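You operate a simulated robot arm through the tools that you are given. There is no shell and no other tool. Be economical: measure what you need, move in short steps, check, and stop when the job is done.

The job below is to be done with a simulated two-armed robot. You get a single attempt, and the scene is never put back.

JOB
Move the washed tray to the table and shut the washer down.
Fine: tray on the middle of the table; drawer shut, dial to cold, power off.

It is judged by the outcome, as a careful person would: the job done as asked, and still so three seconds after it is handed in. It fails if anything else is knocked over, pushed out of place, dropped, spilled or broken.

ROBOT AND FRAMES
Two 6-joint arms with two-finger parallel grippers on one trunk, on a base that drives. Base frame: it is fixed to the floor where the robot stands at the start and does not move with it; the origin is under the middle of the robot, x ahead of it, y to its left, z up. Units: mm, rad, N and s.
The left shoulder is at the start at [70, 166, 1445], the right one opposite. Places, roughly: blue rinse button [800, -100, 1000]; green wash button [700, -200, 1000]; plastic tray [1500, 250, 250]; top of the kitting table [1400, 400, 800]; washer drawer [900, -100, 700]; washer heat dial [900, 0, 1000]; washer switch [700, -300, 1000]. Payload 3.91 kg a hand.
Tool frame (each hand has its own): the origin (TCP) lies between the finger pads and is the grasp point; the fingertips stand 30 mm ahead of it; z points along the fingers, y is the line along which they close. The gripper opens to 110 mm. The fingers are 20 mm wide and 10 mm thick; the gripper's body (48 by 112 mm) begins 55 mm behind the TCP.
Orientation is that of the tool frame in the base frame, as [roll, pitch, yaw] about the fixed x, y, z axes, in that order (R = Rz(yaw) Ry(pitch) Rx(roll)). With the fingers straight down and closing along the base's y, the tool's x points along the base's -x, its y along +y and its z along -z.

CONTROLS
- The arms move only by the tool drive_tool. It takes "left_series", "right_series" or both (then of equal length, played together; a hand with none holds still); each is a list of rows, each a list of 7 numbers: the shift along the tool's x, y, z in mm, then the turn, a rotation vector about the tool's x, y, z in rad, then the finger opening in mm, from 0 to 110. In form: [[tx, ty, tz, ax, ay, az, hand], ...]. A call has 1 to 12 rows; each row is the pose to reach, as a shift and turn from the pose commanded when the call began, along the tool's axes at that moment. A row lasts 0.2 s, in which the tool goes at most 50 mm and 0.15 rad; a call with a longer step from one row to the next is refused whole, and so is a gripper value outside its range. Where a pose cannot be reached the arm comes as near as it can. A force on the tool above 60 N (or 10 N above the force at the start of the call, whichever is more), or a blocked arm, ends the call early, and 0.2 s more pass. Each finger travels about 108 mm/s and halts on what it meets, pressing with about 23 N; the grip force reading is that of the motor and also rises with nothing between the fingers. The clock runs only during rows and for 0.2 s after the last one: add rows that repeat a pose to give the fingers time. It gives the time, the measured TCP pose, the force on the tool (base axes), the opening and the grip force at its end, in the units of the frame above (readings bear some noise), with the torque about the TCP (base axes, N m) and any sound that the robot's microphone picked up.
- Cameras (640 x 400 px; columns grow to the right, rows downward): "scene" is now at [118.2, -4, 1640.8]; the picture's right is [-0.06, -1.00, 0.00], its down [-0.85, 0.05, -0.53] and it looks along [0.53, -0.03, -0.85] (base axes); focal length 290 px, centre (320, 200). "left" rides on the left gripper at [77, -7, -114] in its tool frame; the picture's right is [0.09, 1.00, 0.00], its down [-0.80, 0.07, -0.59] and it looks along [-0.59, 0.05, 0.80] (tool axes); focal length 270 px, centre (320, 200). "right" rides on the right gripper at [77, 7, -114] in its tool frame; the picture's right is [-0.09, 1.00, 0.00], its down [-0.80, -0.07, -0.59] and it looks along [-0.59, -0.05, 0.80] (tool axes); focal length 270 px, centre (320, 200). There is no depth. A picture from a camera that has moved, and an enlarged one, comes with that camera's place and axes in the base frame and with its lens.
- capture(camera): a new picture of that camera. The clock stands still meanwhile.
- slide_trunk(by): slides the trunk up (or, below 0, down) by that many mm; the arms and the scene camera ride with it, the base frame stays. It gives what a move gives, with no picture.
- steer(legs): drives the robot by 1 to 6 legs, each [ahead, left, turn to the left] in mm, mm and rad, along the robot's own axes; the way and the turn of a leg run together, so that a leg with both is an arc; at most 1500 mm and 3.142 rad a leg. The arms and the cameras ride along, it lands a little off, and it stops where it bumps. It gives what a move gives.
- head_to(pan, tilt): turns the head with the scene camera to pan (to the left, within 1.501 rad either way) and tilt (down, from -0.506 to 1.204), counted from straight ahead of the robot. It gives what a move gives.
- inspect(camera, box): a new picture of the part [left, top, right, bottom] of that camera's present view, enlarged. The clock stands still meanwhile.
- hand_in(): hands the job in; it is judged then, once.

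Work in short steps. Places have to be worked out from the pictures, the camera data and where the tool is seen: move nearer, look again, correct. Check each grasp and each placing, and mend what went wrong. You have 120 turns and 88 pictures in all, those below and enlarged ones among them. Open the grippers and draw the arms clear of the work before you hand the job in, unless the task says otherwise; then end with one line.

The tools are called after "Request:" as a command line: name --argument value ..., lists and objects as JSON in quotes. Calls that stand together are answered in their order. drive_tool: Moves the arms, as the interface text tells. Its arguments: {"type":"object","properties":{"left_series":{"type":"array","items":{"type":"array","items":{"type":"number"}}},"right_series":{"type":"array","items":{"type":"array","items":{"type":"number"}}}},"required":[]} The other tools are called the same way: slide_trunk (by) slides the trunk up or down; steer (legs) drives the base; head_to (pan, tilt) turns the head that bears the scene camera; capture (camera) takes a picture; inspect (camera, box) takes an enlarged picture of a part of a camera's view; hand_in () hands the job in.

At the start:

```text
time_s: 0.0
left_position: [554.2, 161.7, 999.0]
left_ee_rot: [3.14, 0.001, 3.141]
left_contact_force: [0.5, 0.3, -0.2]
left_torque: [0.0, 0.0, 0.01]
left_width: 109.8
left_gripper_force: 0.0
right_position: [518.6, -291.7, 998.1]
right_ee_rot: [-3.141, 0.0, -3.14]
right_contact_force: [0.1, -0.1, 0.1]
right_torque: [-0.01, -0.01, 0.0]
right_width: 110.2
right_gripper_force: 0.1
trunk travel left (down, up): [-940.0, 0.0]
robot x, y, heading: [-1.5, -0.1, 0.004]
head pan, tilt: [-0.056, 1.012]
```

scene: 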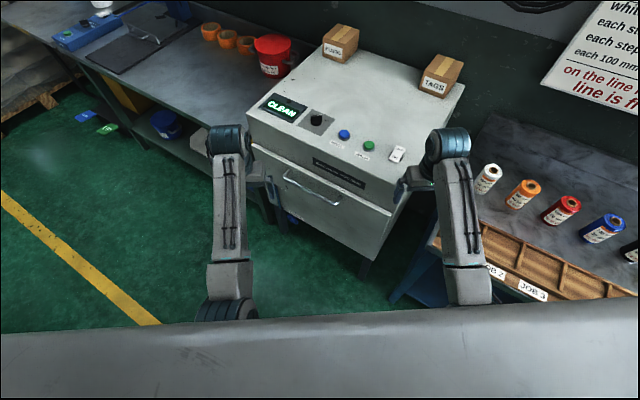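
right: 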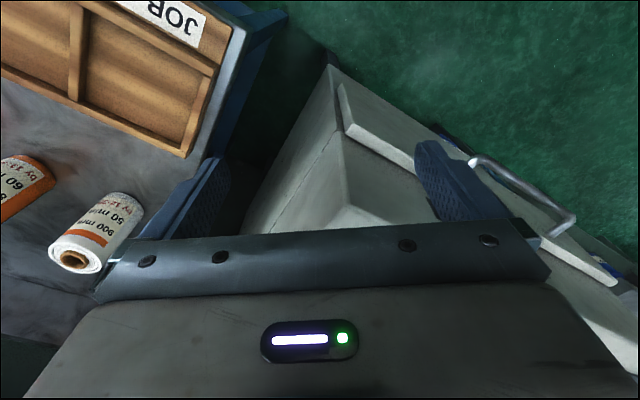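
left: 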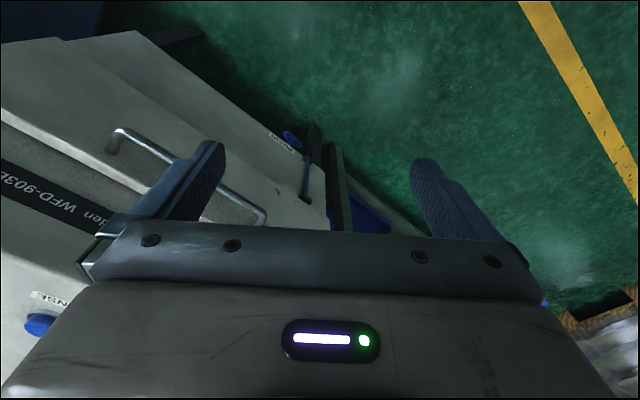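

The scene shows the washer with a CLEAN display, a dial, blue and green buttons and a white switch. I'll enlarge the panel and the left side to read labels.

Request:
inspect --camera "scene" --box '[240, 80, 480, 230]'

Request:
inspect --camera "scene" --box '[40, 0, 280, 150]'

Request:
head_to --pan 0.5 --tilt 0.6

Request:
capture --camera "scene"

Request:
head_to --pan -0.6 --tilt 0.5

Request:
capture --camera "scene"

```text
2.67 times, centred on (360, 155) of scene
camera zoom: at [118.2, -4.0, 1640.8], right [-0.06, -1.0, 0.0], down [-0.85, 0.05, -0.53], along [0.53, -0.03, -0.85], focal length 775 px, centre (213, 320)
```

zoom: 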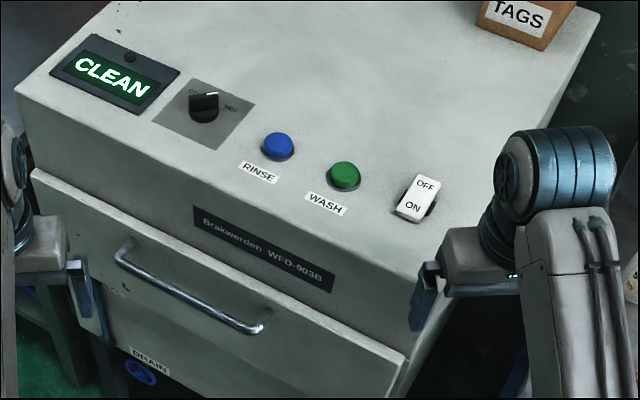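

```text
2.67 times, centred on (160, 75) of scene
camera zoom: at [118.2, -4.0, 1640.8], right [-0.06, -1.0, 0.0], down [-0.85, 0.05, -0.53], along [0.53, -0.03, -0.85], focal length 775 px, centre (747, 533)
```

zoom: 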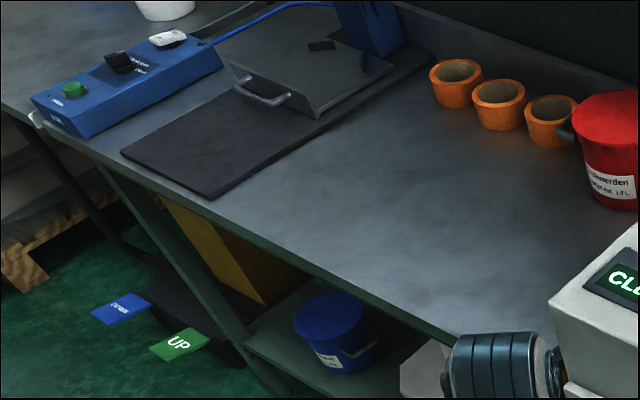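

```text
time_s: 1.0
left_position: [553.6, 162.0, 999.9]
left_ee_rot: [-3.141, 0.0, -3.14]
left_contact_force: [0.5, 0.2, 0.7]
left_torque: [0.0, 0.02, 0.0]
left_width: 109.9
left_gripper_force: 0.0
right_position: [519.5, -291.9, 999.2]
right_ee_rot: [-3.141, -0.002, 3.141]
right_contact_force: [0.1, -1.1, 0.7]
right_torque: [0.02, 0.01, -0.01]
right_width: 110.0
right_gripper_force: 0.1
trunk travel left (down, up): [-940.0, 0.0]
robot x, y, heading: [-2.2, 2.7, -0.002]
head pan, tilt: [0.499, 0.6]
```

```text
82 pictures are left
camera scene: at [127.0, 42.0, 1673.6], right [0.48, -0.88, 0.0], down [-0.5, -0.27, -0.82], along [0.72, 0.39, -0.57], focal length 290 px, centre (320, 200)
```

scene: 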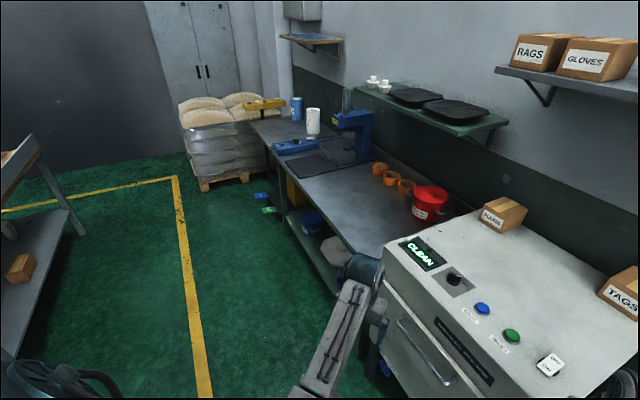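

```text
time_s: 2.3
left_position: [553.8, 160.8, 998.9]
left_ee_rot: [-3.142, 0.0, -3.141]
left_contact_force: [0.6, 1.1, -0.2]
left_torque: [-0.01, 0.01, -0.03]
left_width: 109.5
left_gripper_force: 0.0
right_position: [518.4, -291.5, 1000.4]
right_ee_rot: [-3.141, 0.001, 3.14]
right_contact_force: [-0.1, 0.4, 0.5]
right_torque: [-0.01, -0.01, 0.0]
right_width: 109.6
right_gripper_force: 0.1
trunk travel left (down, up): [-940.0, 0.0]
robot x, y, heading: [1.9, -1.4, 0.0]
head pan, tilt: [-0.6, 0.499]
```

```text
81 pictures are left
camera scene: at [124.5, -51.5, 1682.7], right [-0.56, -0.83, 0.0], down [-0.4, 0.27, -0.88], along [0.72, -0.5, -0.48], focal length 290 px, centre (320, 200)
```

scene: 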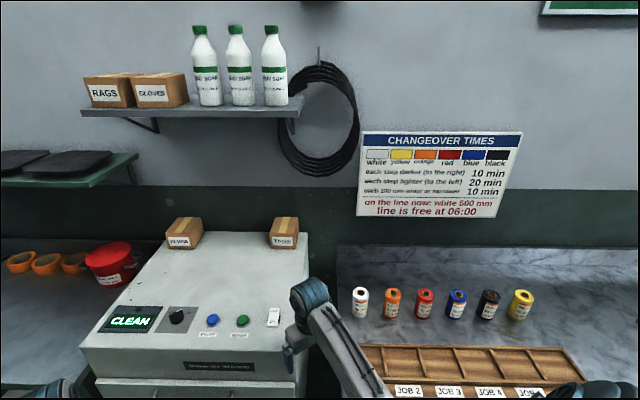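

The tray isn't visible yet. Its place, z≈250, suggests the lower shelf or something hidden by the washer. The washer front faces toward about (-x, +y), so I drive left and turn right to face it.

Request:
steer --legs '[[-100, 400, 0], [0, 200, -0.3]]'

Request:
head_to --pan 0.1 --tilt 0.6

Request:
capture --camera "scene"

```text
time_s: 6.0
left_position: [504.7, 579.2, 999.8]
left_ee_rot: [3.14, 0.0, 2.835]
left_contact_force: [0.1, -0.8, 0.8]
left_torque: [0.02, 0.02, 0.02]
left_width: 110.0
left_gripper_force: 0.1
right_position: [334.2, 158.0, 998.4]
right_ee_rot: [3.14, 0.0, 2.835]
right_contact_force: [0.5, -0.5, 0.2]
right_torque: [0.03, 0.03, -0.01]
right_width: 109.9
right_gripper_force: 0.1
trunk travel left (down, up): [-940.0, 0.0]
robot x, y, heading: [-75.9, 595.2, -0.31]
head pan, tilt: [-0.6, 0.499]
```

```text
time_s: 7.1
left_position: [504.1, 579.9, 999.7]
left_ee_rot: [3.141, -0.002, 2.835]
left_contact_force: [0.2, 0.2, -1.4]
left_torque: [-0.02, 0.01, 0.0]
left_width: 109.8
left_gripper_force: 0.0
right_position: [335.9, 158.5, 999.9]
right_ee_rot: [3.141, -0.001, 2.835]
right_contact_force: [0.1, -0.5, 0.4]
right_torque: [0.02, 0.0, -0.04]
right_width: 110.0
right_gripper_force: 0.1
trunk travel left (down, up): [-940.0, 0.0]
robot x, y, heading: [-69.9, 593.8, -0.308]
head pan, tilt: [0.099, 0.6]
```

```text
80 pictures are left
camera scene: at [62.4, 560.0, 1673.7], right [-0.21, -0.98, 0.0], down [-0.55, 0.12, -0.83], along [0.81, -0.17, -0.56], focal length 290 px, centre (320, 200)
```

scene: 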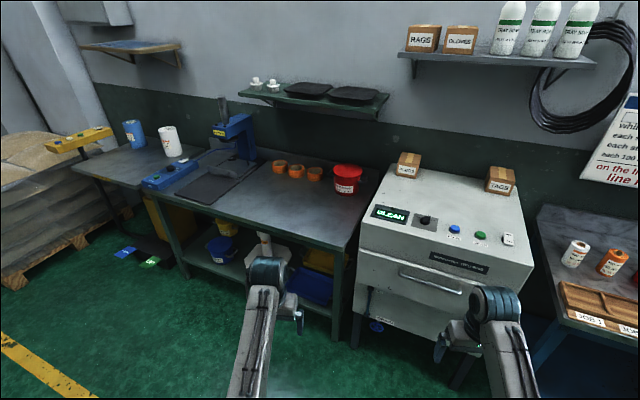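

The lower shelf under the table holds several things. I'll zoom in on the shelf and the washer.

Request:
inspect --camera "scene" --box '[180, 190, 380, 320]'

Request:
inspect --camera "scene" --box '[340, 140, 540, 270]'

```text
3.08 times, centred on (280, 255) of scene
camera zoom: at [62.4, 560.0, 1673.7], right [-0.21, -0.98, 0.0], down [-0.55, 0.12, -0.83], along [0.81, -0.17, -0.56], focal length 894 px, centre (443, 31)
```

zoom: 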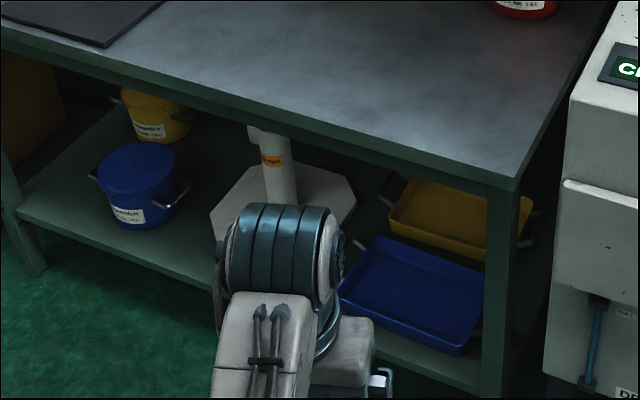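

```text
3.08 times, centred on (440, 205) of scene
camera zoom: at [62.4, 560.0, 1673.7], right [-0.21, -0.98, 0.0], down [-0.55, 0.12, -0.83], along [0.81, -0.17, -0.56], focal length 894 px, centre (-49, 185)
```

zoom: 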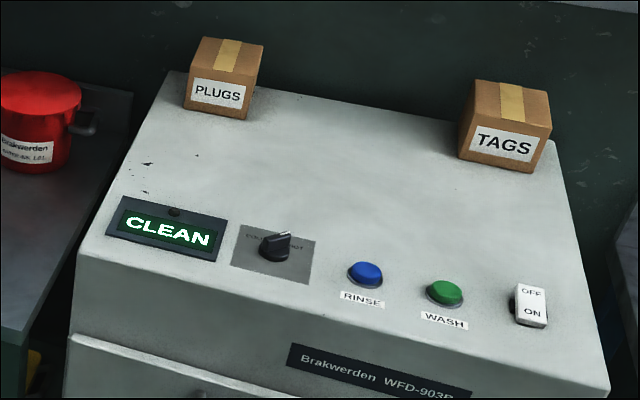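

The shelf holds blue and yellow trays that may just be stored there. The washer reads CLEAN, so the washed tray is probably in the drawer. I put the handle at about (703,-13,786) with the washer facing heading ≈ -0.62, and I drive to stand in front of it.

Request:
steer --legs '[[0, 0, -0.312], [0, -175, 0], [330, 0, 0]]'

Request:
head_to --pan 0.0 --tilt 0.9

Request:
capture --camera "scene"

Request:
capture --camera "left"

```text
time_s: 11.4
left_position: [645.3, 58.8, 999.8]
left_ee_rot: [-3.141, 0.001, 2.513]
left_contact_force: [-0.7, -0.6, -1.1]
left_torque: [0.01, -0.02, -0.01]
left_width: 109.8
left_gripper_force: 0.2
right_position: [350.9, -287.5, 1001.1]
right_ee_rot: [3.14, 0.001, 2.512]
right_contact_force: [-0.6, 1.0, -0.4]
right_torque: [-0.02, -0.01, 0.0]
right_width: 110.1
right_gripper_force: 0.1
trunk travel left (down, up): [-940.0, 0.0]
robot x, y, heading: [104.6, 252.8, -0.631]
head pan, tilt: [0.099, 0.6]
```

```text
time_s: 12.2
left_position: [647.9, 58.0, 999.9]
left_ee_rot: [3.141, 0.001, 2.512]
left_contact_force: [0.4, -0.2, -0.2]
left_torque: [-0.03, -0.02, 0.03]
left_width: 110.1
left_gripper_force: 0.1
right_position: [353.2, -289.1, 999.0]
right_ee_rot: [3.14, -0.002, 2.512]
right_contact_force: [-0.5, 0.2, 0.3]
right_torque: [0.03, 0.0, 0.02]
right_width: 109.8
right_gripper_force: 0.1
trunk travel left (down, up): [-940.0, 0.0]
robot x, y, heading: [104.5, 252.7, -0.627]
head pan, tilt: [0.0, 0.901]
```

```text
77 pictures are left
camera scene: at [206.0, 178.2, 1648.8], right [-0.59, -0.81, 0.0], down [-0.63, 0.46, -0.62], along [0.5, -0.37, -0.78], focal length 290 px, centre (320, 200)
```

scene: 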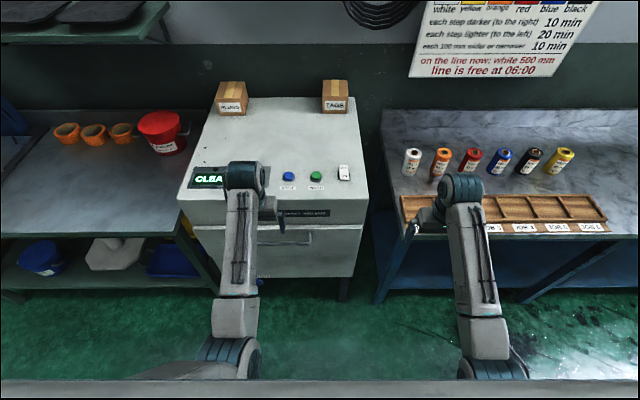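

```text
76 pictures are left
camera left: at [582.2, 97.3, 1114.0], right [0.52, 0.86, 0.0], down [0.69, -0.41, 0.59], along [0.51, -0.31, -0.8], focal length 270 px, centre (320, 200)
```

left: 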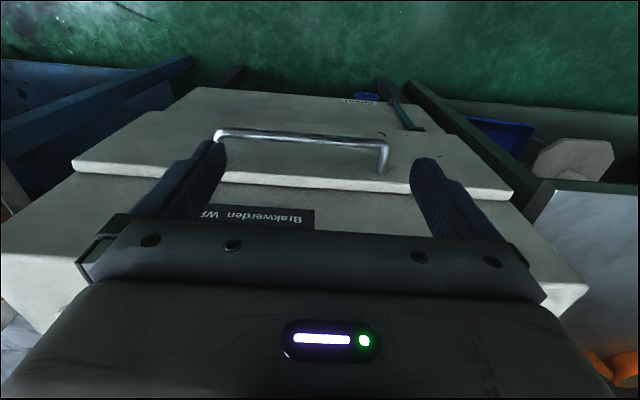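

Robot is aligned with the washer. The handle bar looks about 41 mm off the drawer face. I plan to drop closed fingers (a 20×20 mm peg) behind the bar and pull, so first I zoom in to measure the gap.

Request:
inspect --camera "left" --box '[190, 100, 430, 250]'

```text
2.67 times, centred on (310, 175) of left
camera zoom: at [582.2, 97.3, 1114.0], right [0.52, 0.86, 0.0], down [0.69, -0.41, 0.59], along [0.51, -0.31, -0.8], focal length 721 px, centre (347, 267)
```

zoom: 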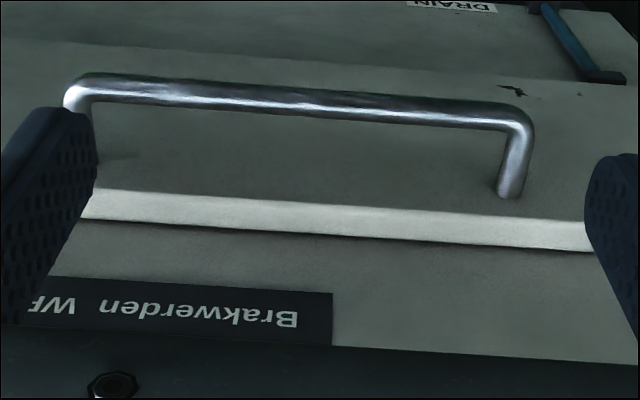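

The bar is about 12 mm thick and the gap about 35 mm. I close the left fingers, go to just in front of and above the bar, and look again.

Request:
drive_tool --left_series '[[0, -10, 30, 0, 0, 0, 60], [-15, -22, 70, 0, 0, 0, 20], [-40, -22, 105, 0, 0, 0, 0], [-60, -22, 130, 0, 0, 0, 0], [-60, -22, 130, 0, 0, 0, 0]]'

Request:
capture --camera "left"

```text
time_s: 13.4
left_position: [683.6, 8.1, 873.8]
left_ee_rot: [3.139, -0.001, 2.513]
left_contact_force: [0.2, 0.7, 0.0]
left_torque: [0.0, 0.0, 0.0]
left_width: 0.2
left_gripper_force: 23.4
right_position: [351.6, -288.8, 999.8]
right_ee_rot: [-3.14, 0.001, 2.512]
right_contact_force: [-0.2, 1.0, -0.3]
right_torque: [0.01, -0.04, 0.0]
right_width: 110.1
right_gripper_force: 0.1
trunk travel left (down, up): [-940.0, 0.0]
robot x, y, heading: [102.0, 249.9, -0.635]
head pan, tilt: [0.0, 0.901]
```

```text
74 pictures are left
camera left: at [619.3, 47.1, 987.8], right [0.52, 0.86, 0.0], down [0.69, -0.41, 0.59], along [0.51, -0.31, -0.8], focal length 270 px, centre (320, 200)
```

left: 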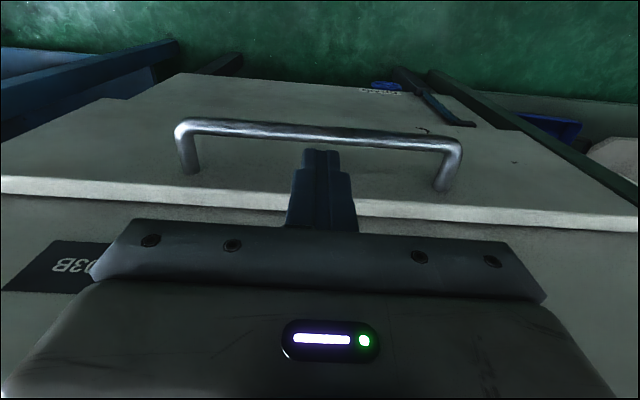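

By triangulation the bar centre is ~552 mm ahead at z≈793 and the drawer face at ~605, so the gap centre is about 581. I move 32 mm forward over the gap and then 64 mm down.

Request:
drive_tool --left_series '[[-32, 0, 0, 0, 0, 0, 0], [-32, 0, 0, 0, 0, 0, 0], [-32, 0, 25, 0, 0, 0, 0], [-32, 0, 45, 0, 0, 0, 0], [-32, 0, 64, 0, 0, 0, 0], [-32, 0, 64, 0, 0, 0, 0]]'

Request:
capture --camera "left"

```text
time_s: 13.9
left_position: [704.1, -7.0, 875.2]
left_ee_rot: [-3.139, -0.008, 2.515]
left_contact_force: [0.7, 0.8, 0.1]
left_torque: [-0.04, -0.01, 0.0]
left_width: 0.1
left_gripper_force: 22.8
right_position: [351.2, -287.2, 999.6]
right_ee_rot: [-3.14, 0.002, 2.511]
right_contact_force: [0.2, -0.2, -0.1]
right_torque: [-0.01, -0.01, 0.0]
right_width: 109.9
right_gripper_force: 0.0
trunk travel left (down, up): [-940.0, 0.0]
robot x, y, heading: [101.1, 254.3, -0.629]
head pan, tilt: [0.0, 0.901]
stopped in row 2 (left hand): the force on the tool passed its limit (the readings are from after the stop); the commanded pose is now the measured one
```

```text
73 pictures are left
camera left: at [639.6, 31.8, 989.7], right [0.51, 0.86, 0.0], down [0.69, -0.41, 0.59], along [0.51, -0.3, -0.81], focal length 270 px, centre (320, 200)
```

left: 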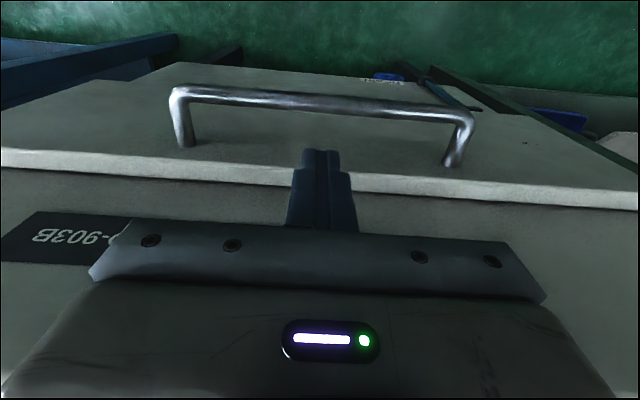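

The force limit stopped the move before the descent: something touched at f≈574. I look from the scene camera to see what.

Request:
inspect --camera "scene" --box '[170, 130, 390, 290]'

Request:
capture --camera "right"

```text
2.50 times, centred on (280, 210) of scene
camera zoom: at [201.9, 181.1, 1649.1], right [-0.59, -0.81, 0.0], down [-0.63, 0.46, -0.62], along [0.5, -0.37, -0.78], focal length 726 px, centre (420, 175)
```

zoom: 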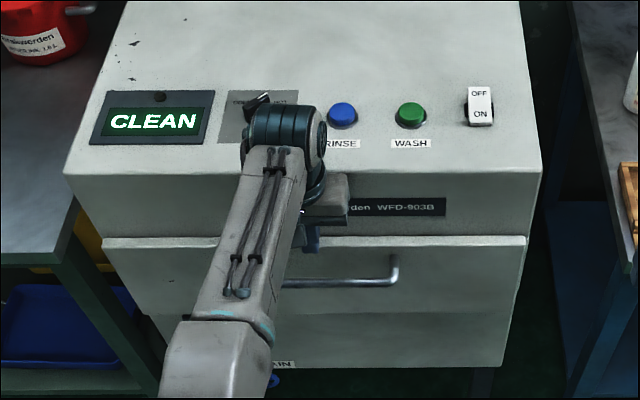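

```text
71 pictures are left
camera right: at [293.2, -235.5, 1115.8], right [0.66, 0.75, 0.0], down [0.61, -0.53, 0.6], along [0.45, -0.39, -0.8], focal length 270 px, centre (320, 200)
```

right: 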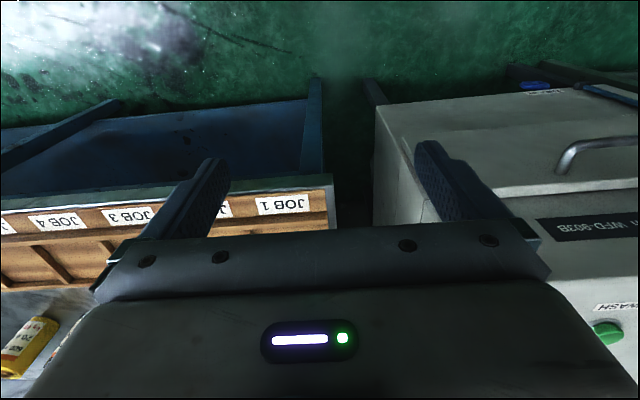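

The big wrist joint overhangs the front edge of the washer top, so a vertical descent won't work. I'll back away and tip the tool until the fingers point forward, to grip the bar from the front.

Request:
drive_tool --left_series '[[40, 0, 0, 0, 0, 0, 0], [80, 0, 0, 0, -0.14, 0, 0], [120, 0, 0, 0, -0.28, 0, 0], [140, 0, 0, 0, -0.42, 0, 30], [140, 0, 0, 0, -0.56, 0, 50], [140, 0, 0, 0, -0.7, 0, 60], [140, 0, 0, 0, -0.84, 0, 60], [140, 0, 0, 0, -0.98, 0, 60], [140, 0, 0, 0, -1.12, 0, 60], [140, 0, 0, 0, -1.26, 0, 60], [140, 0, 0, 0, -1.4, 0, 60], [140, 0, 0, 0, -1.54, 0, 60]]'

```text
time_s: 16.5
left_position: [592.7, 72.7, 874.9]
left_ee_rot: [-3.105, 1.532, 2.551]
left_contact_force: [0.0, -1.2, -0.2]
left_torque: [-0.03, -0.01, -0.03]
left_width: 60.0
left_gripper_force: 0.0
right_position: [353.1, -287.9, 999.2]
right_ee_rot: [3.14, -0.002, 2.513]
right_contact_force: [-0.1, 0.3, -0.9]
right_torque: [-0.01, 0.0, -0.01]
right_width: 110.1
right_gripper_force: 0.0
trunk travel left (down, up): [-940.0, 0.0]
robot x, y, heading: [103.0, 255.3, -0.627]
head pan, tilt: [0.0, 0.901]
```

The pitch worked. Now I roll the tool 90° so the fingers close vertically.

Request:
drive_tool --left_series '[[0, 0, 0, 0, 0, 0.14, 60], [0, 0, 0, 0, 0, 0.28, 60], [0, 0, 0, 0, 0, 0.42, 60], [0, 0, 0, 0, 0, 0.56, 60], [0, 0, 0, 0, 0, 0.7, 60], [0, 0, 0, 0, 0, 0.84, 60], [0, 0, 0, 0, 0, 0.98, 60], [0, 0, 0, 0, 0, 1.12, 60], [0, 0, 0, 0, 0, 1.26, 60], [0, 0, 0, 0, 0, 1.4, 60], [0, 0, 0, 0, 0, 1.5, 60], [0, 0, 0, 0, 0, 1.57, 60]]'

Request:
capture --camera "left"

Request:
capture --camera "scene"

```text
time_s: 19.1
left_position: [591.9, 74.3, 874.4]
left_ee_rot: [1.61, -0.001, 0.944]
left_contact_force: [0.4, 0.8, 0.4]
left_torque: [0.01, 0.0, 0.04]
left_width: 59.9
left_gripper_force: 0.0
right_position: [351.6, -288.3, 999.8]
right_ee_rot: [3.141, 0.0, 2.514]
right_contact_force: [-0.6, 0.9, 0.1]
right_torque: [-0.02, 0.01, 0.0]
right_width: 109.9
right_gripper_force: 0.0
trunk travel left (down, up): [-940.0, 0.0]
robot x, y, heading: [106.7, 253.9, -0.629]
head pan, tilt: [0.0, 0.901]
```

```text
70 pictures are left
camera left: at [546.0, 203.7, 872.4], right [0.08, 0.05, 1.0], down [-0.95, -0.3, 0.09], along [0.31, -0.95, 0.02], focal length 270 px, centre (320, 200)
```

left: 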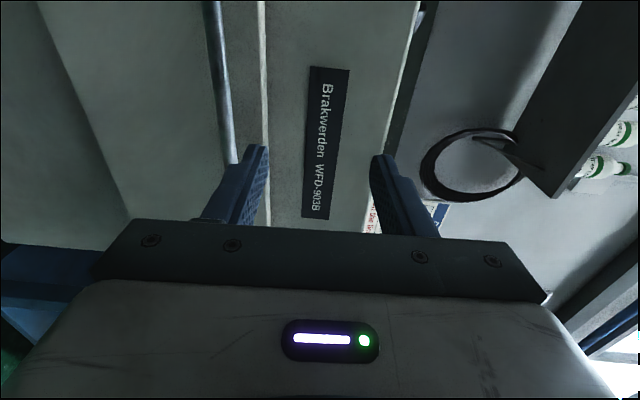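

```text
69 pictures are left
camera scene: at [205.0, 179.0, 1648.9], right [-0.59, -0.81, 0.0], down [-0.63, 0.46, -0.62], along [0.5, -0.37, -0.78], focal length 290 px, centre (320, 200)
```

scene: 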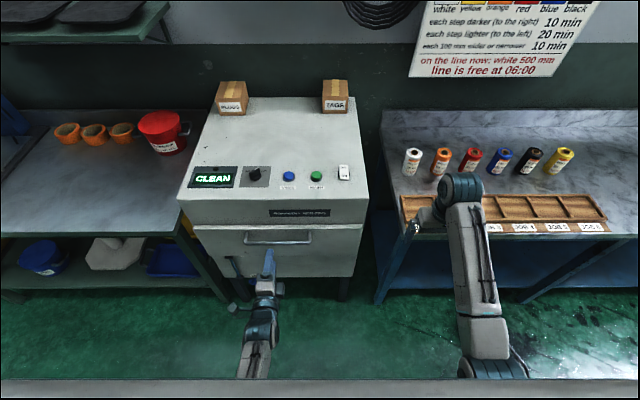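

Fingers now point forward and close vertically. I lower to bar height (z≈793) and move forward so the bar sits between the open fingers.

Request:
drive_tool --left_series '[[0, -40, 0, 0, 0, 0, 60], [0, -77, 0, 0, 0, 0, 60], [0, -77, 40, 0, 0, 0, 60], [0, -77, 75, 0, 0, 0, 60], [0, -77, 95, 0, 0, 0, 60], [0, -77, 108, 0, 0, 0, 60], [0, -77, 108, 0, 0, 0, 60]]'

Request:
capture --camera "left"

```text
time_s: 20.7
left_position: [678.5, 9.9, 791.1]
left_ee_rot: [1.611, 0.002, 0.944]
left_contact_force: [-0.7, 0.8, 0.8]
left_torque: [0.01, -0.03, 0.0]
left_width: 60.0
left_gripper_force: 0.0
right_position: [352.2, -288.0, 999.4]
right_ee_rot: [3.14, 0.0, 2.514]
right_contact_force: [0.3, 0.1, 0.0]
right_torque: [0.01, -0.02, 0.0]
right_width: 109.9
right_gripper_force: 0.0
trunk travel left (down, up): [-940.0, 0.0]
robot x, y, heading: [104.6, 254.4, -0.627]
head pan, tilt: [0.0, 0.901]
```

```text
68 pictures are left
camera left: at [631.2, 140.2, 788.3], right [0.09, 0.05, 1.0], down [-0.95, -0.3, 0.1], along [0.31, -0.95, 0.02], focal length 270 px, centre (320, 200)
```

left: 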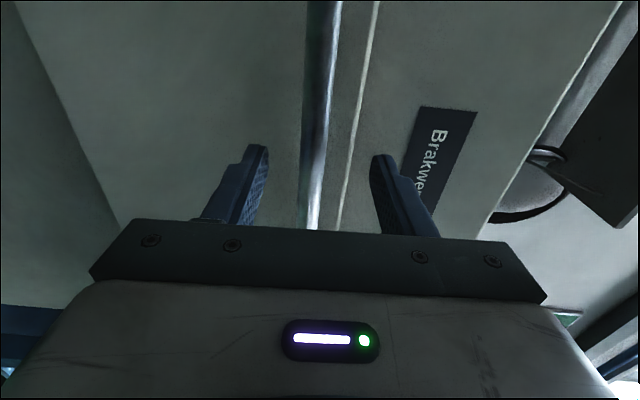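

The bar is centred between the fingers. I close on it.

Request:
drive_tool --left_series '[[0, 0, 0, 0, 0, 0, 30], [0, 0, 0, 0, 0, 0, 10], [0, 0, 0, 0, 0, 0, 0], [0, 0, 0, 0, 0, 0, 0]]'

```text
time_s: 21.7
left_position: [677.4, 11.5, 785.9]
left_ee_rot: [1.621, 0.002, 0.945]
left_contact_force: [-5.3, 0.5, -26.6]
left_torque: [0.36, 0.32, -0.15]
left_width: 13.6
left_gripper_force: 45.1
right_position: [354.7, -289.8, 998.1]
right_ee_rot: [3.141, -0.005, 2.512]
right_contact_force: [-0.6, 0.3, -0.2]
right_torque: [0.02, 0.0, 0.0]
right_width: 110.2
right_gripper_force: 0.0
trunk travel left (down, up): [-940.0, 0.0]
robot x, y, heading: [106.5, 253.6, -0.628]
head pan, tilt: [0.0, 0.901]
```

Gripped: width 13.6 mm. The bar sits a few mm lower than I assumed, so I ease down 4 mm and pull gently back.

Request:
drive_tool --left_series '[[0, -4, 0, 0, 0, 0, 0], [0, -5, -10, 0, 0, 0, 0], [0, -6, -25, 0, 0, 0, 0], [0, -7, -45, 0, 0, 0, 0], [0, -8, -65, 0, 0, 0, 0], [0, -9, -85, 0, 0, 0, 0], [0, -10, -105, 0, 0, 0, 0], [0, -11, -125, 0, 0, 0, 0]]'

Request:
capture --camera "scene"

```text
time_s: 23.5
left_position: [575.4, 85.0, 785.4]
left_ee_rot: [1.618, -0.001, 0.945]
left_contact_force: [-9.3, -15.3, -23.8]
left_torque: [0.25, 0.36, -0.36]
left_width: 13.7
left_gripper_force: 44.9
right_position: [352.2, -289.4, 997.1]
right_ee_rot: [3.138, -0.003, 2.515]
right_contact_force: [-0.1, 0.0, 0.0]
right_torque: [0.0, -0.01, 0.0]
right_width: 110.2
right_gripper_force: 0.1
trunk travel left (down, up): [-940.0, 0.0]
robot x, y, heading: [107.2, 254.3, -0.626]
head pan, tilt: [0.0, 0.901]
```

```text
67 pictures are left
camera scene: at [205.1, 175.7, 1648.6], right [-0.59, -0.81, 0.0], down [-0.63, 0.46, -0.62], along [0.5, -0.36, -0.78], focal length 290 px, centre (320, 200)
```

scene: 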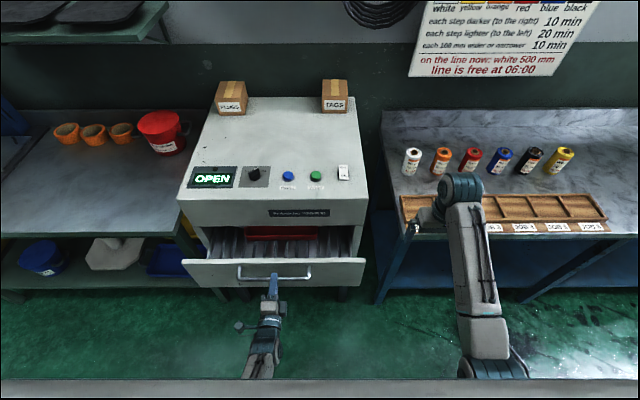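

The drawer opens, the display shows OPEN and a red tray is inside. I keep pulling with a small corrective shift right and down.

Request:
drive_tool --left_series '[[-2, -3, 0, 0, 0, 0, 0], [-3, -4, -20, 0, 0, 0, 0], [-3, -5, -40, 0, 0, 0, 0], [-4, -6, -60, 0, 0, 0, 0], [-4, -7, -80, 0, 0, 0, 0], [-5, -8, -100, 0, 0, 0, 0], [-5, -9, -120, 0, 0, 0, 0], [-6, -10, -140, 0, 0, 0, 0]]'

Request:
capture --camera "scene"

```text
time_s: 25.3
left_position: [458.4, 167.0, 785.7]
left_ee_rot: [1.604, 0.006, 0.947]
left_contact_force: [20.4, 27.6, 20.9]
left_torque: [0.09, -0.47, 0.97]
left_width: 13.8
left_gripper_force: 44.9
right_position: [353.4, -282.3, 1002.0]
right_ee_rot: [-3.135, 0.002, 2.514]
right_contact_force: [1.3, -0.7, -0.2]
right_torque: [-0.02, -0.02, 0.0]
right_width: 109.8
right_gripper_force: 0.1
trunk travel left (down, up): [-940.0, 0.0]
robot x, y, heading: [106.4, 253.8, -0.628]
head pan, tilt: [0.0, 0.901]
```

```text
66 pictures are left
camera scene: at [205.5, 187.3, 1649.5], right [-0.59, -0.81, 0.0], down [-0.63, 0.46, -0.62], along [0.5, -0.37, -0.78], focal length 290 px, centre (320, 200)
```

scene: 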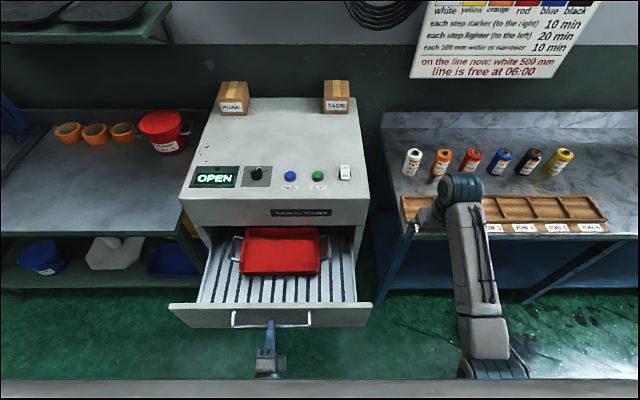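

The red tray with end handles is exposed. I check whether its back edge is clear of the washer front.

Request:
inspect --camera "scene" --box '[160, 190, 390, 340]'

```text
2.67 times, centred on (275, 265) of scene
camera zoom: at [205.5, 187.3, 1649.5], right [-0.59, -0.81, 0.0], down [-0.63, 0.46, -0.62], along [0.5, -0.37, -0.78], focal length 775 px, centre (440, 27)
```

zoom: 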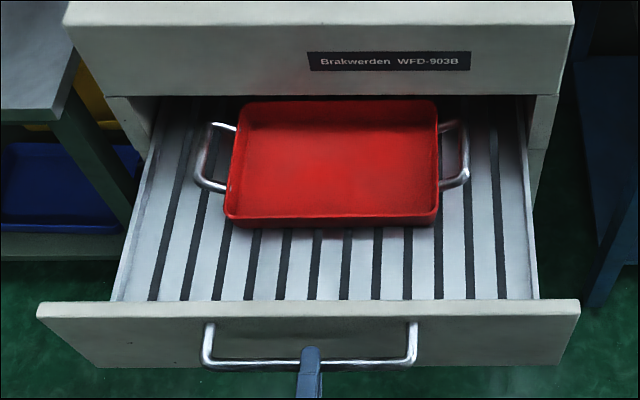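

The tray (about 276×176 mm) still has its back ~40–50 mm under the washer lip. I relax the grip stress and pull further by backing the base 110 mm.

Request:
drive_tool --left_series '[[3, 2, 0, 0, 0, 0, 0], [3, 2, 0, 0, 0, 0, 0]]'

Request:
steer --legs '[[-110, 0, 0]]'

Request:
inspect --camera "scene" --box '[160, 150, 400, 300]'

```text
time_s: 25.9
left_position: [459.2, 165.9, 785.9]
left_ee_rot: [1.611, 0.004, 0.943]
left_contact_force: [10.9, 16.6, 17.2]
left_torque: [0.09, -0.42, 1.08]
left_width: 13.6
left_gripper_force: 44.8
right_position: [352.8, -284.9, 1000.4]
right_ee_rot: [-3.138, 0.002, 2.513]
right_contact_force: [-0.3, -0.5, 0.0]
right_torque: [0.02, 0.01, 0.04]
right_width: 109.8
right_gripper_force: 0.0
trunk travel left (down, up): [-940.0, 0.0]
robot x, y, heading: [104.6, 253.5, -0.629]
head pan, tilt: [0.0, 0.901]
```

```text
time_s: 27.1
left_position: [371.2, 229.0, 785.4]
left_ee_rot: [1.611, 0.002, 0.943]
left_contact_force: [8.1, 4.9, 10.6]
left_torque: [0.06, -0.29, -0.11]
left_width: 13.8
left_gripper_force: 45.5
right_position: [263.4, -222.2, 998.7]
right_ee_rot: [-3.14, -0.002, 2.513]
right_contact_force: [-0.4, 0.0, -0.4]
right_torque: [-0.01, 0.02, -0.02]
right_width: 109.9
right_gripper_force: 0.2
trunk travel left (down, up): [-940.0, 0.0]
robot x, y, heading: [13.1, 318.7, -0.629]
head pan, tilt: [0.0, 0.901]
```

```text
2.67 times, centred on (280, 225) of scene
camera zoom: at [117.6, 244.1, 1648.8], right [-0.59, -0.81, 0.0], down [-0.63, 0.46, -0.62], along [0.5, -0.37, -0.78], focal length 775 px, centre (427, 133)
```

zoom: 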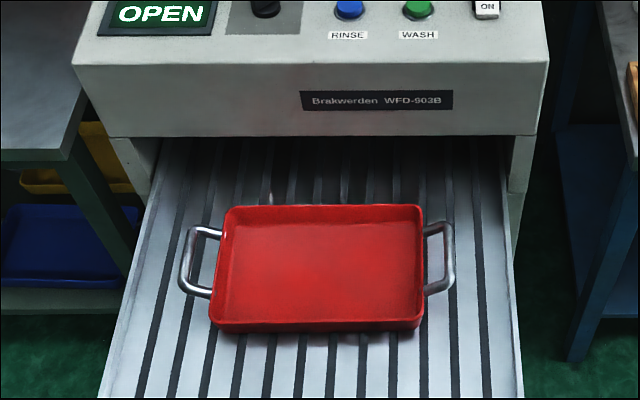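

The tray is now clear of the washer front; its centre is ~459 ahead and handles are ±175 to the sides. I release the drawer handle, retreat, rise, and start rotating the hand back.

Request:
drive_tool --left_series '[[0, 0, 0, 0, 0, 0, 30], [0, 0, 0, 0, 0, 0, 60], [0, 0, 0, 0, 0, 0, 60], [0, 0, -30, 0, 0, 0, 60], [0, 0, -60, 0, 0, 0, 60], [0, 50, -60, 0, 0, 0, 60], [0, 100, -60, 0, 0, 0, 60], [0, 150, -60, 0, 0, 0, 60], [0, 200, -60, 0, 0, 0, 60]]'

Request:
drive_tool --left_series '[[0, 0, 0, 0, 0, -0.14, 60], [0, 0, 0, 0, 0, -0.28, 60], [0, 0, 0, 0, 0, -0.42, 60], [0, 0, 0, 0, 0, -0.56, 60], [0, 0, 0, 0, 0, -0.7, 60], [0, 0, 0, 0, 0, -0.84, 60], [0, 0, 0, 0, 0, -0.98, 60], [0, 0, 0, 0, 0, -1.12, 60], [0, 0, 0, 0, 0, -1.26, 60], [0, 0, 0, 0, 0, -1.4, 60], [0, 0, 0, 0, 0, -1.5, 60], [0, 0, 0, 0, 0, -1.57, 60]]'

Request:
drive_tool --left_series '[[0, 0, 0, 0, 0.14, 0, 60], [0, 0, 0, 0, 0.28, 0, 60], [0, 0, 0, 0, 0.42, 0, 60], [0, 0, 0, 0, 0.56, 0, 60], [0, 0, 0, 0, 0.7, 0, 60], [0, 0, 0, 0, 0.84, 0, 60], [0, 0, 0, 0, 0.98, 0, 60], [0, 0, 0, 0, 1.12, 0, 60], [0, 0, 0, 0, 1.26, 0, 60], [0, 0, 0, 0, 1.4, 0, 60], [0, 0, 0, 0, 1.53, 0, 60]]'

Request:
capture --camera "scene"

```text
time_s: 29.1
left_position: [333.0, 273.0, 985.2]
left_ee_rot: [1.605, -0.059, 0.878]
left_contact_force: [-0.4, -0.9, 0.3]
left_torque: [0.03, 0.0, -0.01]
left_width: 60.0
left_gripper_force: 0.0
right_position: [262.6, -223.4, 1000.4]
right_ee_rot: [-3.141, -0.001, 2.515]
right_contact_force: [-0.4, 0.3, -0.3]
right_torque: [0.03, -0.01, -0.01]
right_width: 110.2
right_gripper_force: 0.0
trunk travel left (down, up): [-940.0, 0.0]
robot x, y, heading: [12.8, 318.0, -0.627]
head pan, tilt: [0.0, 0.901]
```

```text
time_s: 31.7
left_position: [328.3, 275.7, 980.4]
left_ee_rot: [2.258, 1.497, 1.563]
left_contact_force: [-0.6, 1.2, 0.0]
left_torque: [0.02, -0.04, -0.01]
left_width: 59.8
left_gripper_force: 0.0
right_position: [261.2, -223.4, 1000.4]
right_ee_rot: [-3.141, -0.002, 2.515]
right_contact_force: [-0.1, -0.2, -1.6]
right_torque: [0.01, 0.01, 0.01]
right_width: 110.2
right_gripper_force: 0.0
trunk travel left (down, up): [-940.0, 0.0]
robot x, y, heading: [14.8, 317.6, -0.626]
head pan, tilt: [0.0, 0.901]
```

```text
time_s: 32.3
left_position: [335.1, 279.8, 980.4]
left_ee_rot: [2.846, 1.287, 2.117]
left_contact_force: [0.0, -0.2, -0.4]
left_torque: [0.0, -0.01, 0.03]
left_width: 60.2
left_gripper_force: 0.1
left hand out of reach, approached as far as the arm can: row 2, 3
right_position: [261.7, -222.2, 999.7]
right_ee_rot: [3.142, 0.001, 2.512]
right_contact_force: [-0.1, 0.3, -0.1]
right_torque: [0.01, -0.05, 0.01]
right_width: 110.0
right_gripper_force: 0.0
trunk travel left (down, up): [-940.0, 0.0]
robot x, y, heading: [16.0, 316.6, -0.632]
head pan, tilt: [0.0, 0.901]
stopped in row 3 (left hand): the arm was blocked; the commanded pose is now the measured one
```

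```text
63 pictures are left
camera scene: at [115.0, 244.3, 1648.9], right [-0.59, -0.81, 0.0], down [-0.63, 0.46, -0.62], along [0.5, -0.37, -0.78], focal length 290 px, centre (320, 200)
```

scene: 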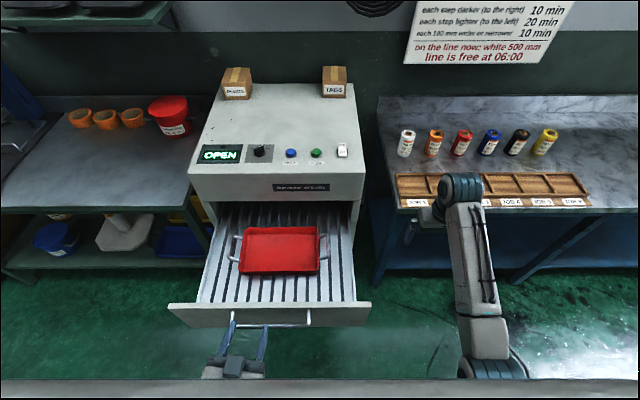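

The arm is too folded to finish rotating here. I move the hand forward and up over the open drawer, then complete the rotation to fingers-down.

Request:
drive_tool --left_series '[[-20, 0, 45, 0, 0, 0, 60], [-40, 0, 90, 0, 0, 0, 60], [-60, 0, 135, 0, 0, 0, 60], [-80, 0, 180, -0.001, 0.144, -0.017, 60], [-80, 0, 180, -0.001, 0.289, -0.034, 60], [-80, 0, 180, -0.002, 0.433, -0.05, 60], [-80, 0, 180, -0.002, 0.578, -0.067, 60], [-80, 0, 180, -0.003, 0.722, -0.084, 60], [-80, 0, 180, -0.003, 0.867, -0.1, 60], [-80, 0, 180, -0.004, 1.011, -0.117, 60], [-80, 0, 180, -0.004, 1.156, -0.134, 60], [-80, 0, 180, -0.005, 1.3, -0.151, 60]]'

```text
time_s: 33.4
left_position: [462.5, 190.6, 977.7]
left_ee_rot: [2.704, 1.121, 1.918]
left_contact_force: [-0.4, 0.0, -0.5]
left_torque: [0.0, 0.0, 0.0]
left_width: 60.0
left_gripper_force: 0.1
left hand out of reach, approached as far as the arm can: row 4, 5
right_position: [262.3, -222.1, 1000.3]
right_ee_rot: [3.141, -0.001, 2.512]
right_contact_force: [-0.3, -0.3, 0.4]
right_torque: [0.02, 0.0, -0.03]
right_width: 110.0
right_gripper_force: 0.0
trunk travel left (down, up): [-940.0, 0.0]
robot x, y, heading: [15.2, 321.2, -0.628]
head pan, tilt: [0.0, 0.901]
stopped in row 5 (left hand): the arm was blocked; the commanded pose is now the measured one
```

Still a joint limit. I move 120 mm further forward (where the reverse rotation had been feasible) before rotating.

Request:
drive_tool --left_series '[[-14, 8, 37, 0, 0, 0, 60], [-29, 15, 73, 0, 0, 0, 60], [-43, 23, 110, 0, 0, 0, 60], [-43, 23, 110, 0.006, 0.14, -0.035, 60], [-43, 23, 110, 0.012, 0.28, -0.07, 60], [-43, 23, 110, 0.018, 0.42, -0.1, 60], [-43, 23, 110, 0.024, 0.56, -0.135, 60], [-43, 23, 110, 0.03, 0.7, -0.17, 60], [-43, 23, 110, 0.036, 0.84, -0.2, 60], [-43, 23, 110, 0.042, 0.98, -0.235, 60], [-43, 23, 110, 0.046, 1.1, -0.265, 60], [-43, 23, 110, 0.05, 1.17, -0.282, 60]]'

Request:
capture --camera "scene"

```text
time_s: 36.0
left_position: [664.3, 226.5, 952.3]
left_ee_rot: [-3.052, 0.038, 2.375]
left_contact_force: [-0.3, -0.9, -0.2]
left_torque: [0.03, 0.01, -0.02]
left_width: 60.0
left_gripper_force: 0.1
left hand out of reach, approached as far as the arm can: row 1, 2, 3, 4, 5, 6, 7, 8, 9, 10, 11, 12
right_position: [262.9, -221.5, 999.2]
right_ee_rot: [-3.14, 0.0, 2.513]
right_contact_force: [0.0, 0.5, -0.2]
right_torque: [0.0, 0.04, 0.04]
right_width: 110.3
right_gripper_force: 0.1
trunk travel left (down, up): [-940.0, 0.0]
robot x, y, heading: [13.6, 315.8, -0.629]
head pan, tilt: [0.0, 0.901]
```

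```text
62 pictures are left
camera scene: at [116.0, 244.1, 1648.9], right [-0.59, -0.81, 0.0], down [-0.63, 0.46, -0.62], along [0.5, -0.37, -0.78], focal length 290 px, centre (320, 200)
```

scene: 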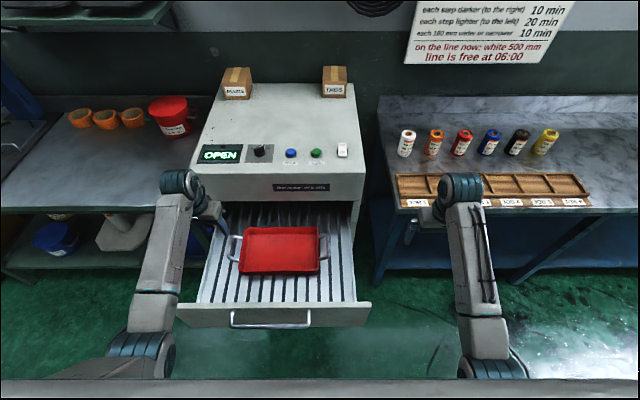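

The arm swung into a normal elbow shape, fingers nearly down and nothing touched. I hold the commanded pose to see if it settles there.

Request:
drive_tool --left_series '[[0, 0, 0, 0, 0, 0, 60], [0, 0, 0, 0, 0, 0, 60], [0, 0, 0, 0, 0, 0, 60]]'

```text
time_s: 36.8
left_position: [664.9, 226.5, 952.1]
left_ee_rot: [-3.051, 0.043, 2.376]
left_contact_force: [0.5, 0.3, 0.3]
left_torque: [-0.03, 0.0, -0.02]
left_width: 59.9
left_gripper_force: 0.1
right_position: [263.4, -222.5, 999.5]
right_ee_rot: [3.142, -0.001, 2.514]
right_contact_force: [0.3, 0.0, -0.1]
right_torque: [0.01, -0.01, 0.0]
right_width: 109.9
right_gripper_force: 0.1
trunk travel left (down, up): [-940.0, 0.0]
robot x, y, heading: [16.3, 318.0, -0.625]
head pan, tilt: [0.0, 0.901]
```

The hand is held in a good configuration. I bring it right over the tray area and straighten it. Then the base goes left 146 and forward 60 to centre on the tray.

Request:
drive_tool --left_series '[[0, -35, -10, -0.045, 0.02, -0.07, 60], [0, -70, -20, -0.09, 0.04, -0.138, 60], [0, -105, -30, -0.09, 0.04, -0.138, 60], [0, -130, -30, -0.09, 0.04, -0.138, 60], [0, -130, -30, -0.09, 0.04, -0.138, 60]]'

Request:
steer --legs '[[0, 146, 0], [60, 0, 0]]'

Request:
capture --camera "left"

Request:
capture --camera "right"

Request:
capture --camera "scene"

```text
time_s: 38.0
left_position: [663.0, 226.7, 951.6]
left_ee_rot: [-3.05, 0.042, 2.375]
left_contact_force: [-0.9, -0.3, 0.4]
left_torque: [-0.02, 0.01, 0.0]
left_width: 59.8
left_gripper_force: 0.1
left hand out of reach, approached as far as the arm can: row 1, 2, 3, 4, 5
right_position: [263.3, -223.5, 999.4]
right_ee_rot: [-3.141, 0.001, 2.515]
right_contact_force: [0.2, -0.4, 0.3]
right_torque: [-0.01, 0.02, 0.02]
right_width: 109.9
right_gripper_force: 0.0
trunk travel left (down, up): [-940.0, 0.0]
robot x, y, heading: [16.6, 319.3, -0.63]
head pan, tilt: [0.0, 0.901]
```

```text
time_s: 39.9
left_position: [795.6, 315.5, 957.1]
left_ee_rot: [-3.054, 0.049, 2.373]
left_contact_force: [-0.5, -0.2, 1.1]
left_torque: [0.03, -0.07, 0.02]
left_width: 60.0
left_gripper_force: 0.1
right_position: [395.3, -131.6, 1004.4]
right_ee_rot: [3.141, 0.007, 2.513]
right_contact_force: [-0.2, -0.1, 0.2]
right_torque: [-0.01, -0.1, 0.02]
right_width: 109.9
right_gripper_force: 0.0
trunk travel left (down, up): [-940.0, 0.0]
robot x, y, heading: [155.9, 404.1, -0.63]
head pan, tilt: [0.0, 0.901]
```

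```text
61 pictures are left
camera left: at [739.1, 375.8, 1068.2], right [0.63, 0.77, -0.09], down [0.64, -0.45, 0.62], along [0.44, -0.45, -0.78], focal length 270 px, centre (320, 200)
```

left: 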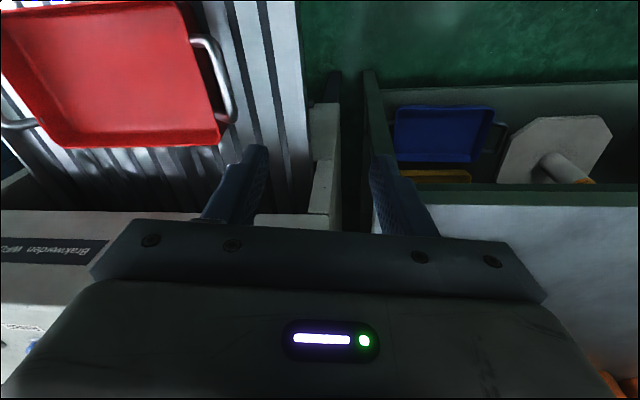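

```text
60 pictures are left
camera right: at [336.4, -81.5, 1117.9], right [0.66, 0.75, 0.0], down [0.6, -0.53, 0.6], along [0.45, -0.39, -0.8], focal length 270 px, centre (320, 200)
```

right: 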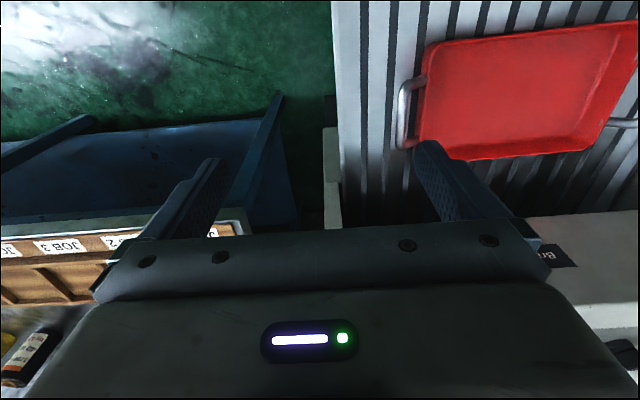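

```text
59 pictures are left
camera scene: at [242.8, 336.4, 1649.9], right [-0.59, -0.81, 0.0], down [-0.63, 0.46, -0.63], along [0.51, -0.37, -0.78], focal length 290 px, centre (320, 200)
```

scene: 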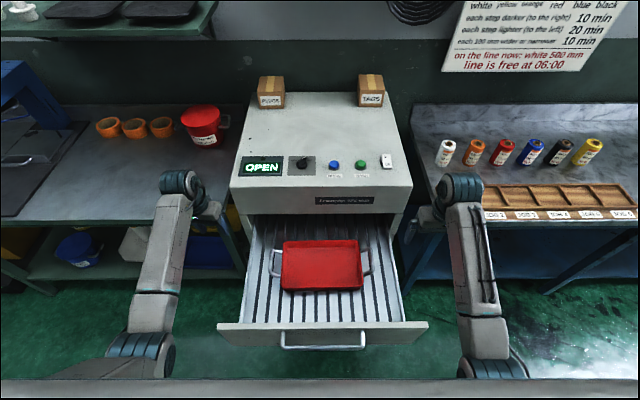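

The base is centred, but the left arm seems pinned at a joint limit. I test a pure translation back and up.

Request:
drive_tool --left_series '[[30, 0, 0, 0, 0, 0, 60], [60, 0, 0, 0, 0, 0, 60]]'

Request:
drive_tool --left_series '[[0, 0, 0, 0, 0, 0.12, 60], [0, 0, 0, 0, 0, 0.24, 60]]'

```text
time_s: 40.5
left_position: [763.8, 352.6, 940.6]
left_ee_rot: [-3.056, 0.045, 2.349]
left_contact_force: [-0.7, 0.0, 0.7]
left_torque: [-0.04, 0.02, -0.01]
left_width: 59.9
left_gripper_force: 0.2
left hand out of reach, approached as far as the arm can: row 1, 2
right_position: [395.8, -132.7, 1002.5]
right_ee_rot: [-3.141, 0.003, 2.512]
right_contact_force: [0.2, 0.5, 0.0]
right_torque: [-0.02, -0.04, -0.01]
right_width: 109.9
right_gripper_force: 0.1
trunk travel left (down, up): [-940.0, 0.0]
robot x, y, heading: [153.4, 407.2, -0.63]
head pan, tilt: [0.0, 0.901]
```

```text
time_s: 41.1
left_position: [767.7, 350.8, 939.3]
left_ee_rot: [-3.066, 0.066, 2.134]
left_contact_force: [-0.6, 0.4, -0.4]
left_torque: [0.0, -0.01, 0.0]
left_width: 60.0
left_gripper_force: 0.1
right_position: [400.1, -135.2, 1001.1]
right_ee_rot: [3.141, 0.002, 2.511]
right_contact_force: [-0.7, 0.5, 0.3]
right_torque: [-0.01, 0.01, -0.01]
right_width: 109.9
right_gripper_force: 0.1
trunk travel left (down, up): [-940.0, 0.0]
robot x, y, heading: [153.3, 409.1, -0.63]
head pan, tilt: [0.0, 0.901]
```

Rotating about +z is free, so the last joint was at its limit. The grip is symmetric, so I unwind the other way toward the 180°-turned orientation.

Request:
drive_tool --left_series '[[0, 0, 0, 0, 0, 0.145, 60], [0, 0, 0, 0, 0, 0.29, 60], [0, 0, 0, 0, 0, 0.435, 60], [0, 0, 0, 0, 0, 0.58, 60], [0, 0, 0, 0, 0, 0.725, 60], [0, 0, 0, 0, 0, 0.87, 60], [0, 0, 0, 0, 0, 1.015, 60], [0, 0, 0, 0, 0, 1.16, 60], [0, 0, 0, 0, 0, 1.305, 60], [0, 0, 0, 0, 0, 1.45, 60], [0, 0, 0, 0, 0, 1.595, 60], [0, 0, 0, 0, 0, 1.74, 60]]'

Request:
drive_tool --left_series '[[0, 0, 0, 0, 0, 0.145, 60], [0, 0, 0, 0, 0, 0.29, 60], [0, 0, 0, 0, 0, 0.435, 60], [0, 0, 0, 0, 0, 0.58, 60], [0, 0, 0, 0, 0, 0.725, 60], [0, 0, 0, 0, 0, 0.87, 60], [0, 0, 0, 0, 0, 1.02, 60]]'

```text
time_s: 43.7
left_position: [767.9, 349.4, 940.4]
left_ee_rot: [3.066, 0.065, 0.387]
left_contact_force: [0.1, 0.2, 0.8]
left_torque: [0.01, -0.02, 0.03]
left_width: 60.3
left_gripper_force: 0.1
right_position: [400.7, -135.9, 999.5]
right_ee_rot: [3.141, 0.001, 2.511]
right_contact_force: [0.2, 1.3, -0.2]
right_torque: [0.01, -0.01, -0.02]
right_width: 109.8
right_gripper_force: 0.0
trunk travel left (down, up): [-940.0, 0.0]
robot x, y, heading: [149.4, 405.5, -0.624]
head pan, tilt: [0.0, 0.901]
```

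```text
time_s: 45.3
left_position: [766.3, 349.3, 940.5]
left_ee_rot: [3.044, -0.03, -0.628]
left_contact_force: [-0.6, -0.3, 0.7]
left_torque: [0.0, 0.01, 0.04]
left_width: 60.0
left_gripper_force: 0.1
right_position: [400.6, -135.3, 999.9]
right_ee_rot: [-3.142, 0.001, 2.511]
right_contact_force: [-0.8, -1.2, -0.4]
right_torque: [0.01, 0.0, 0.02]
right_width: 110.1
right_gripper_force: 0.0
trunk travel left (down, up): [-940.0, 0.0]
robot x, y, heading: [152.6, 405.5, -0.627]
head pan, tilt: [0.0, 0.901]
```

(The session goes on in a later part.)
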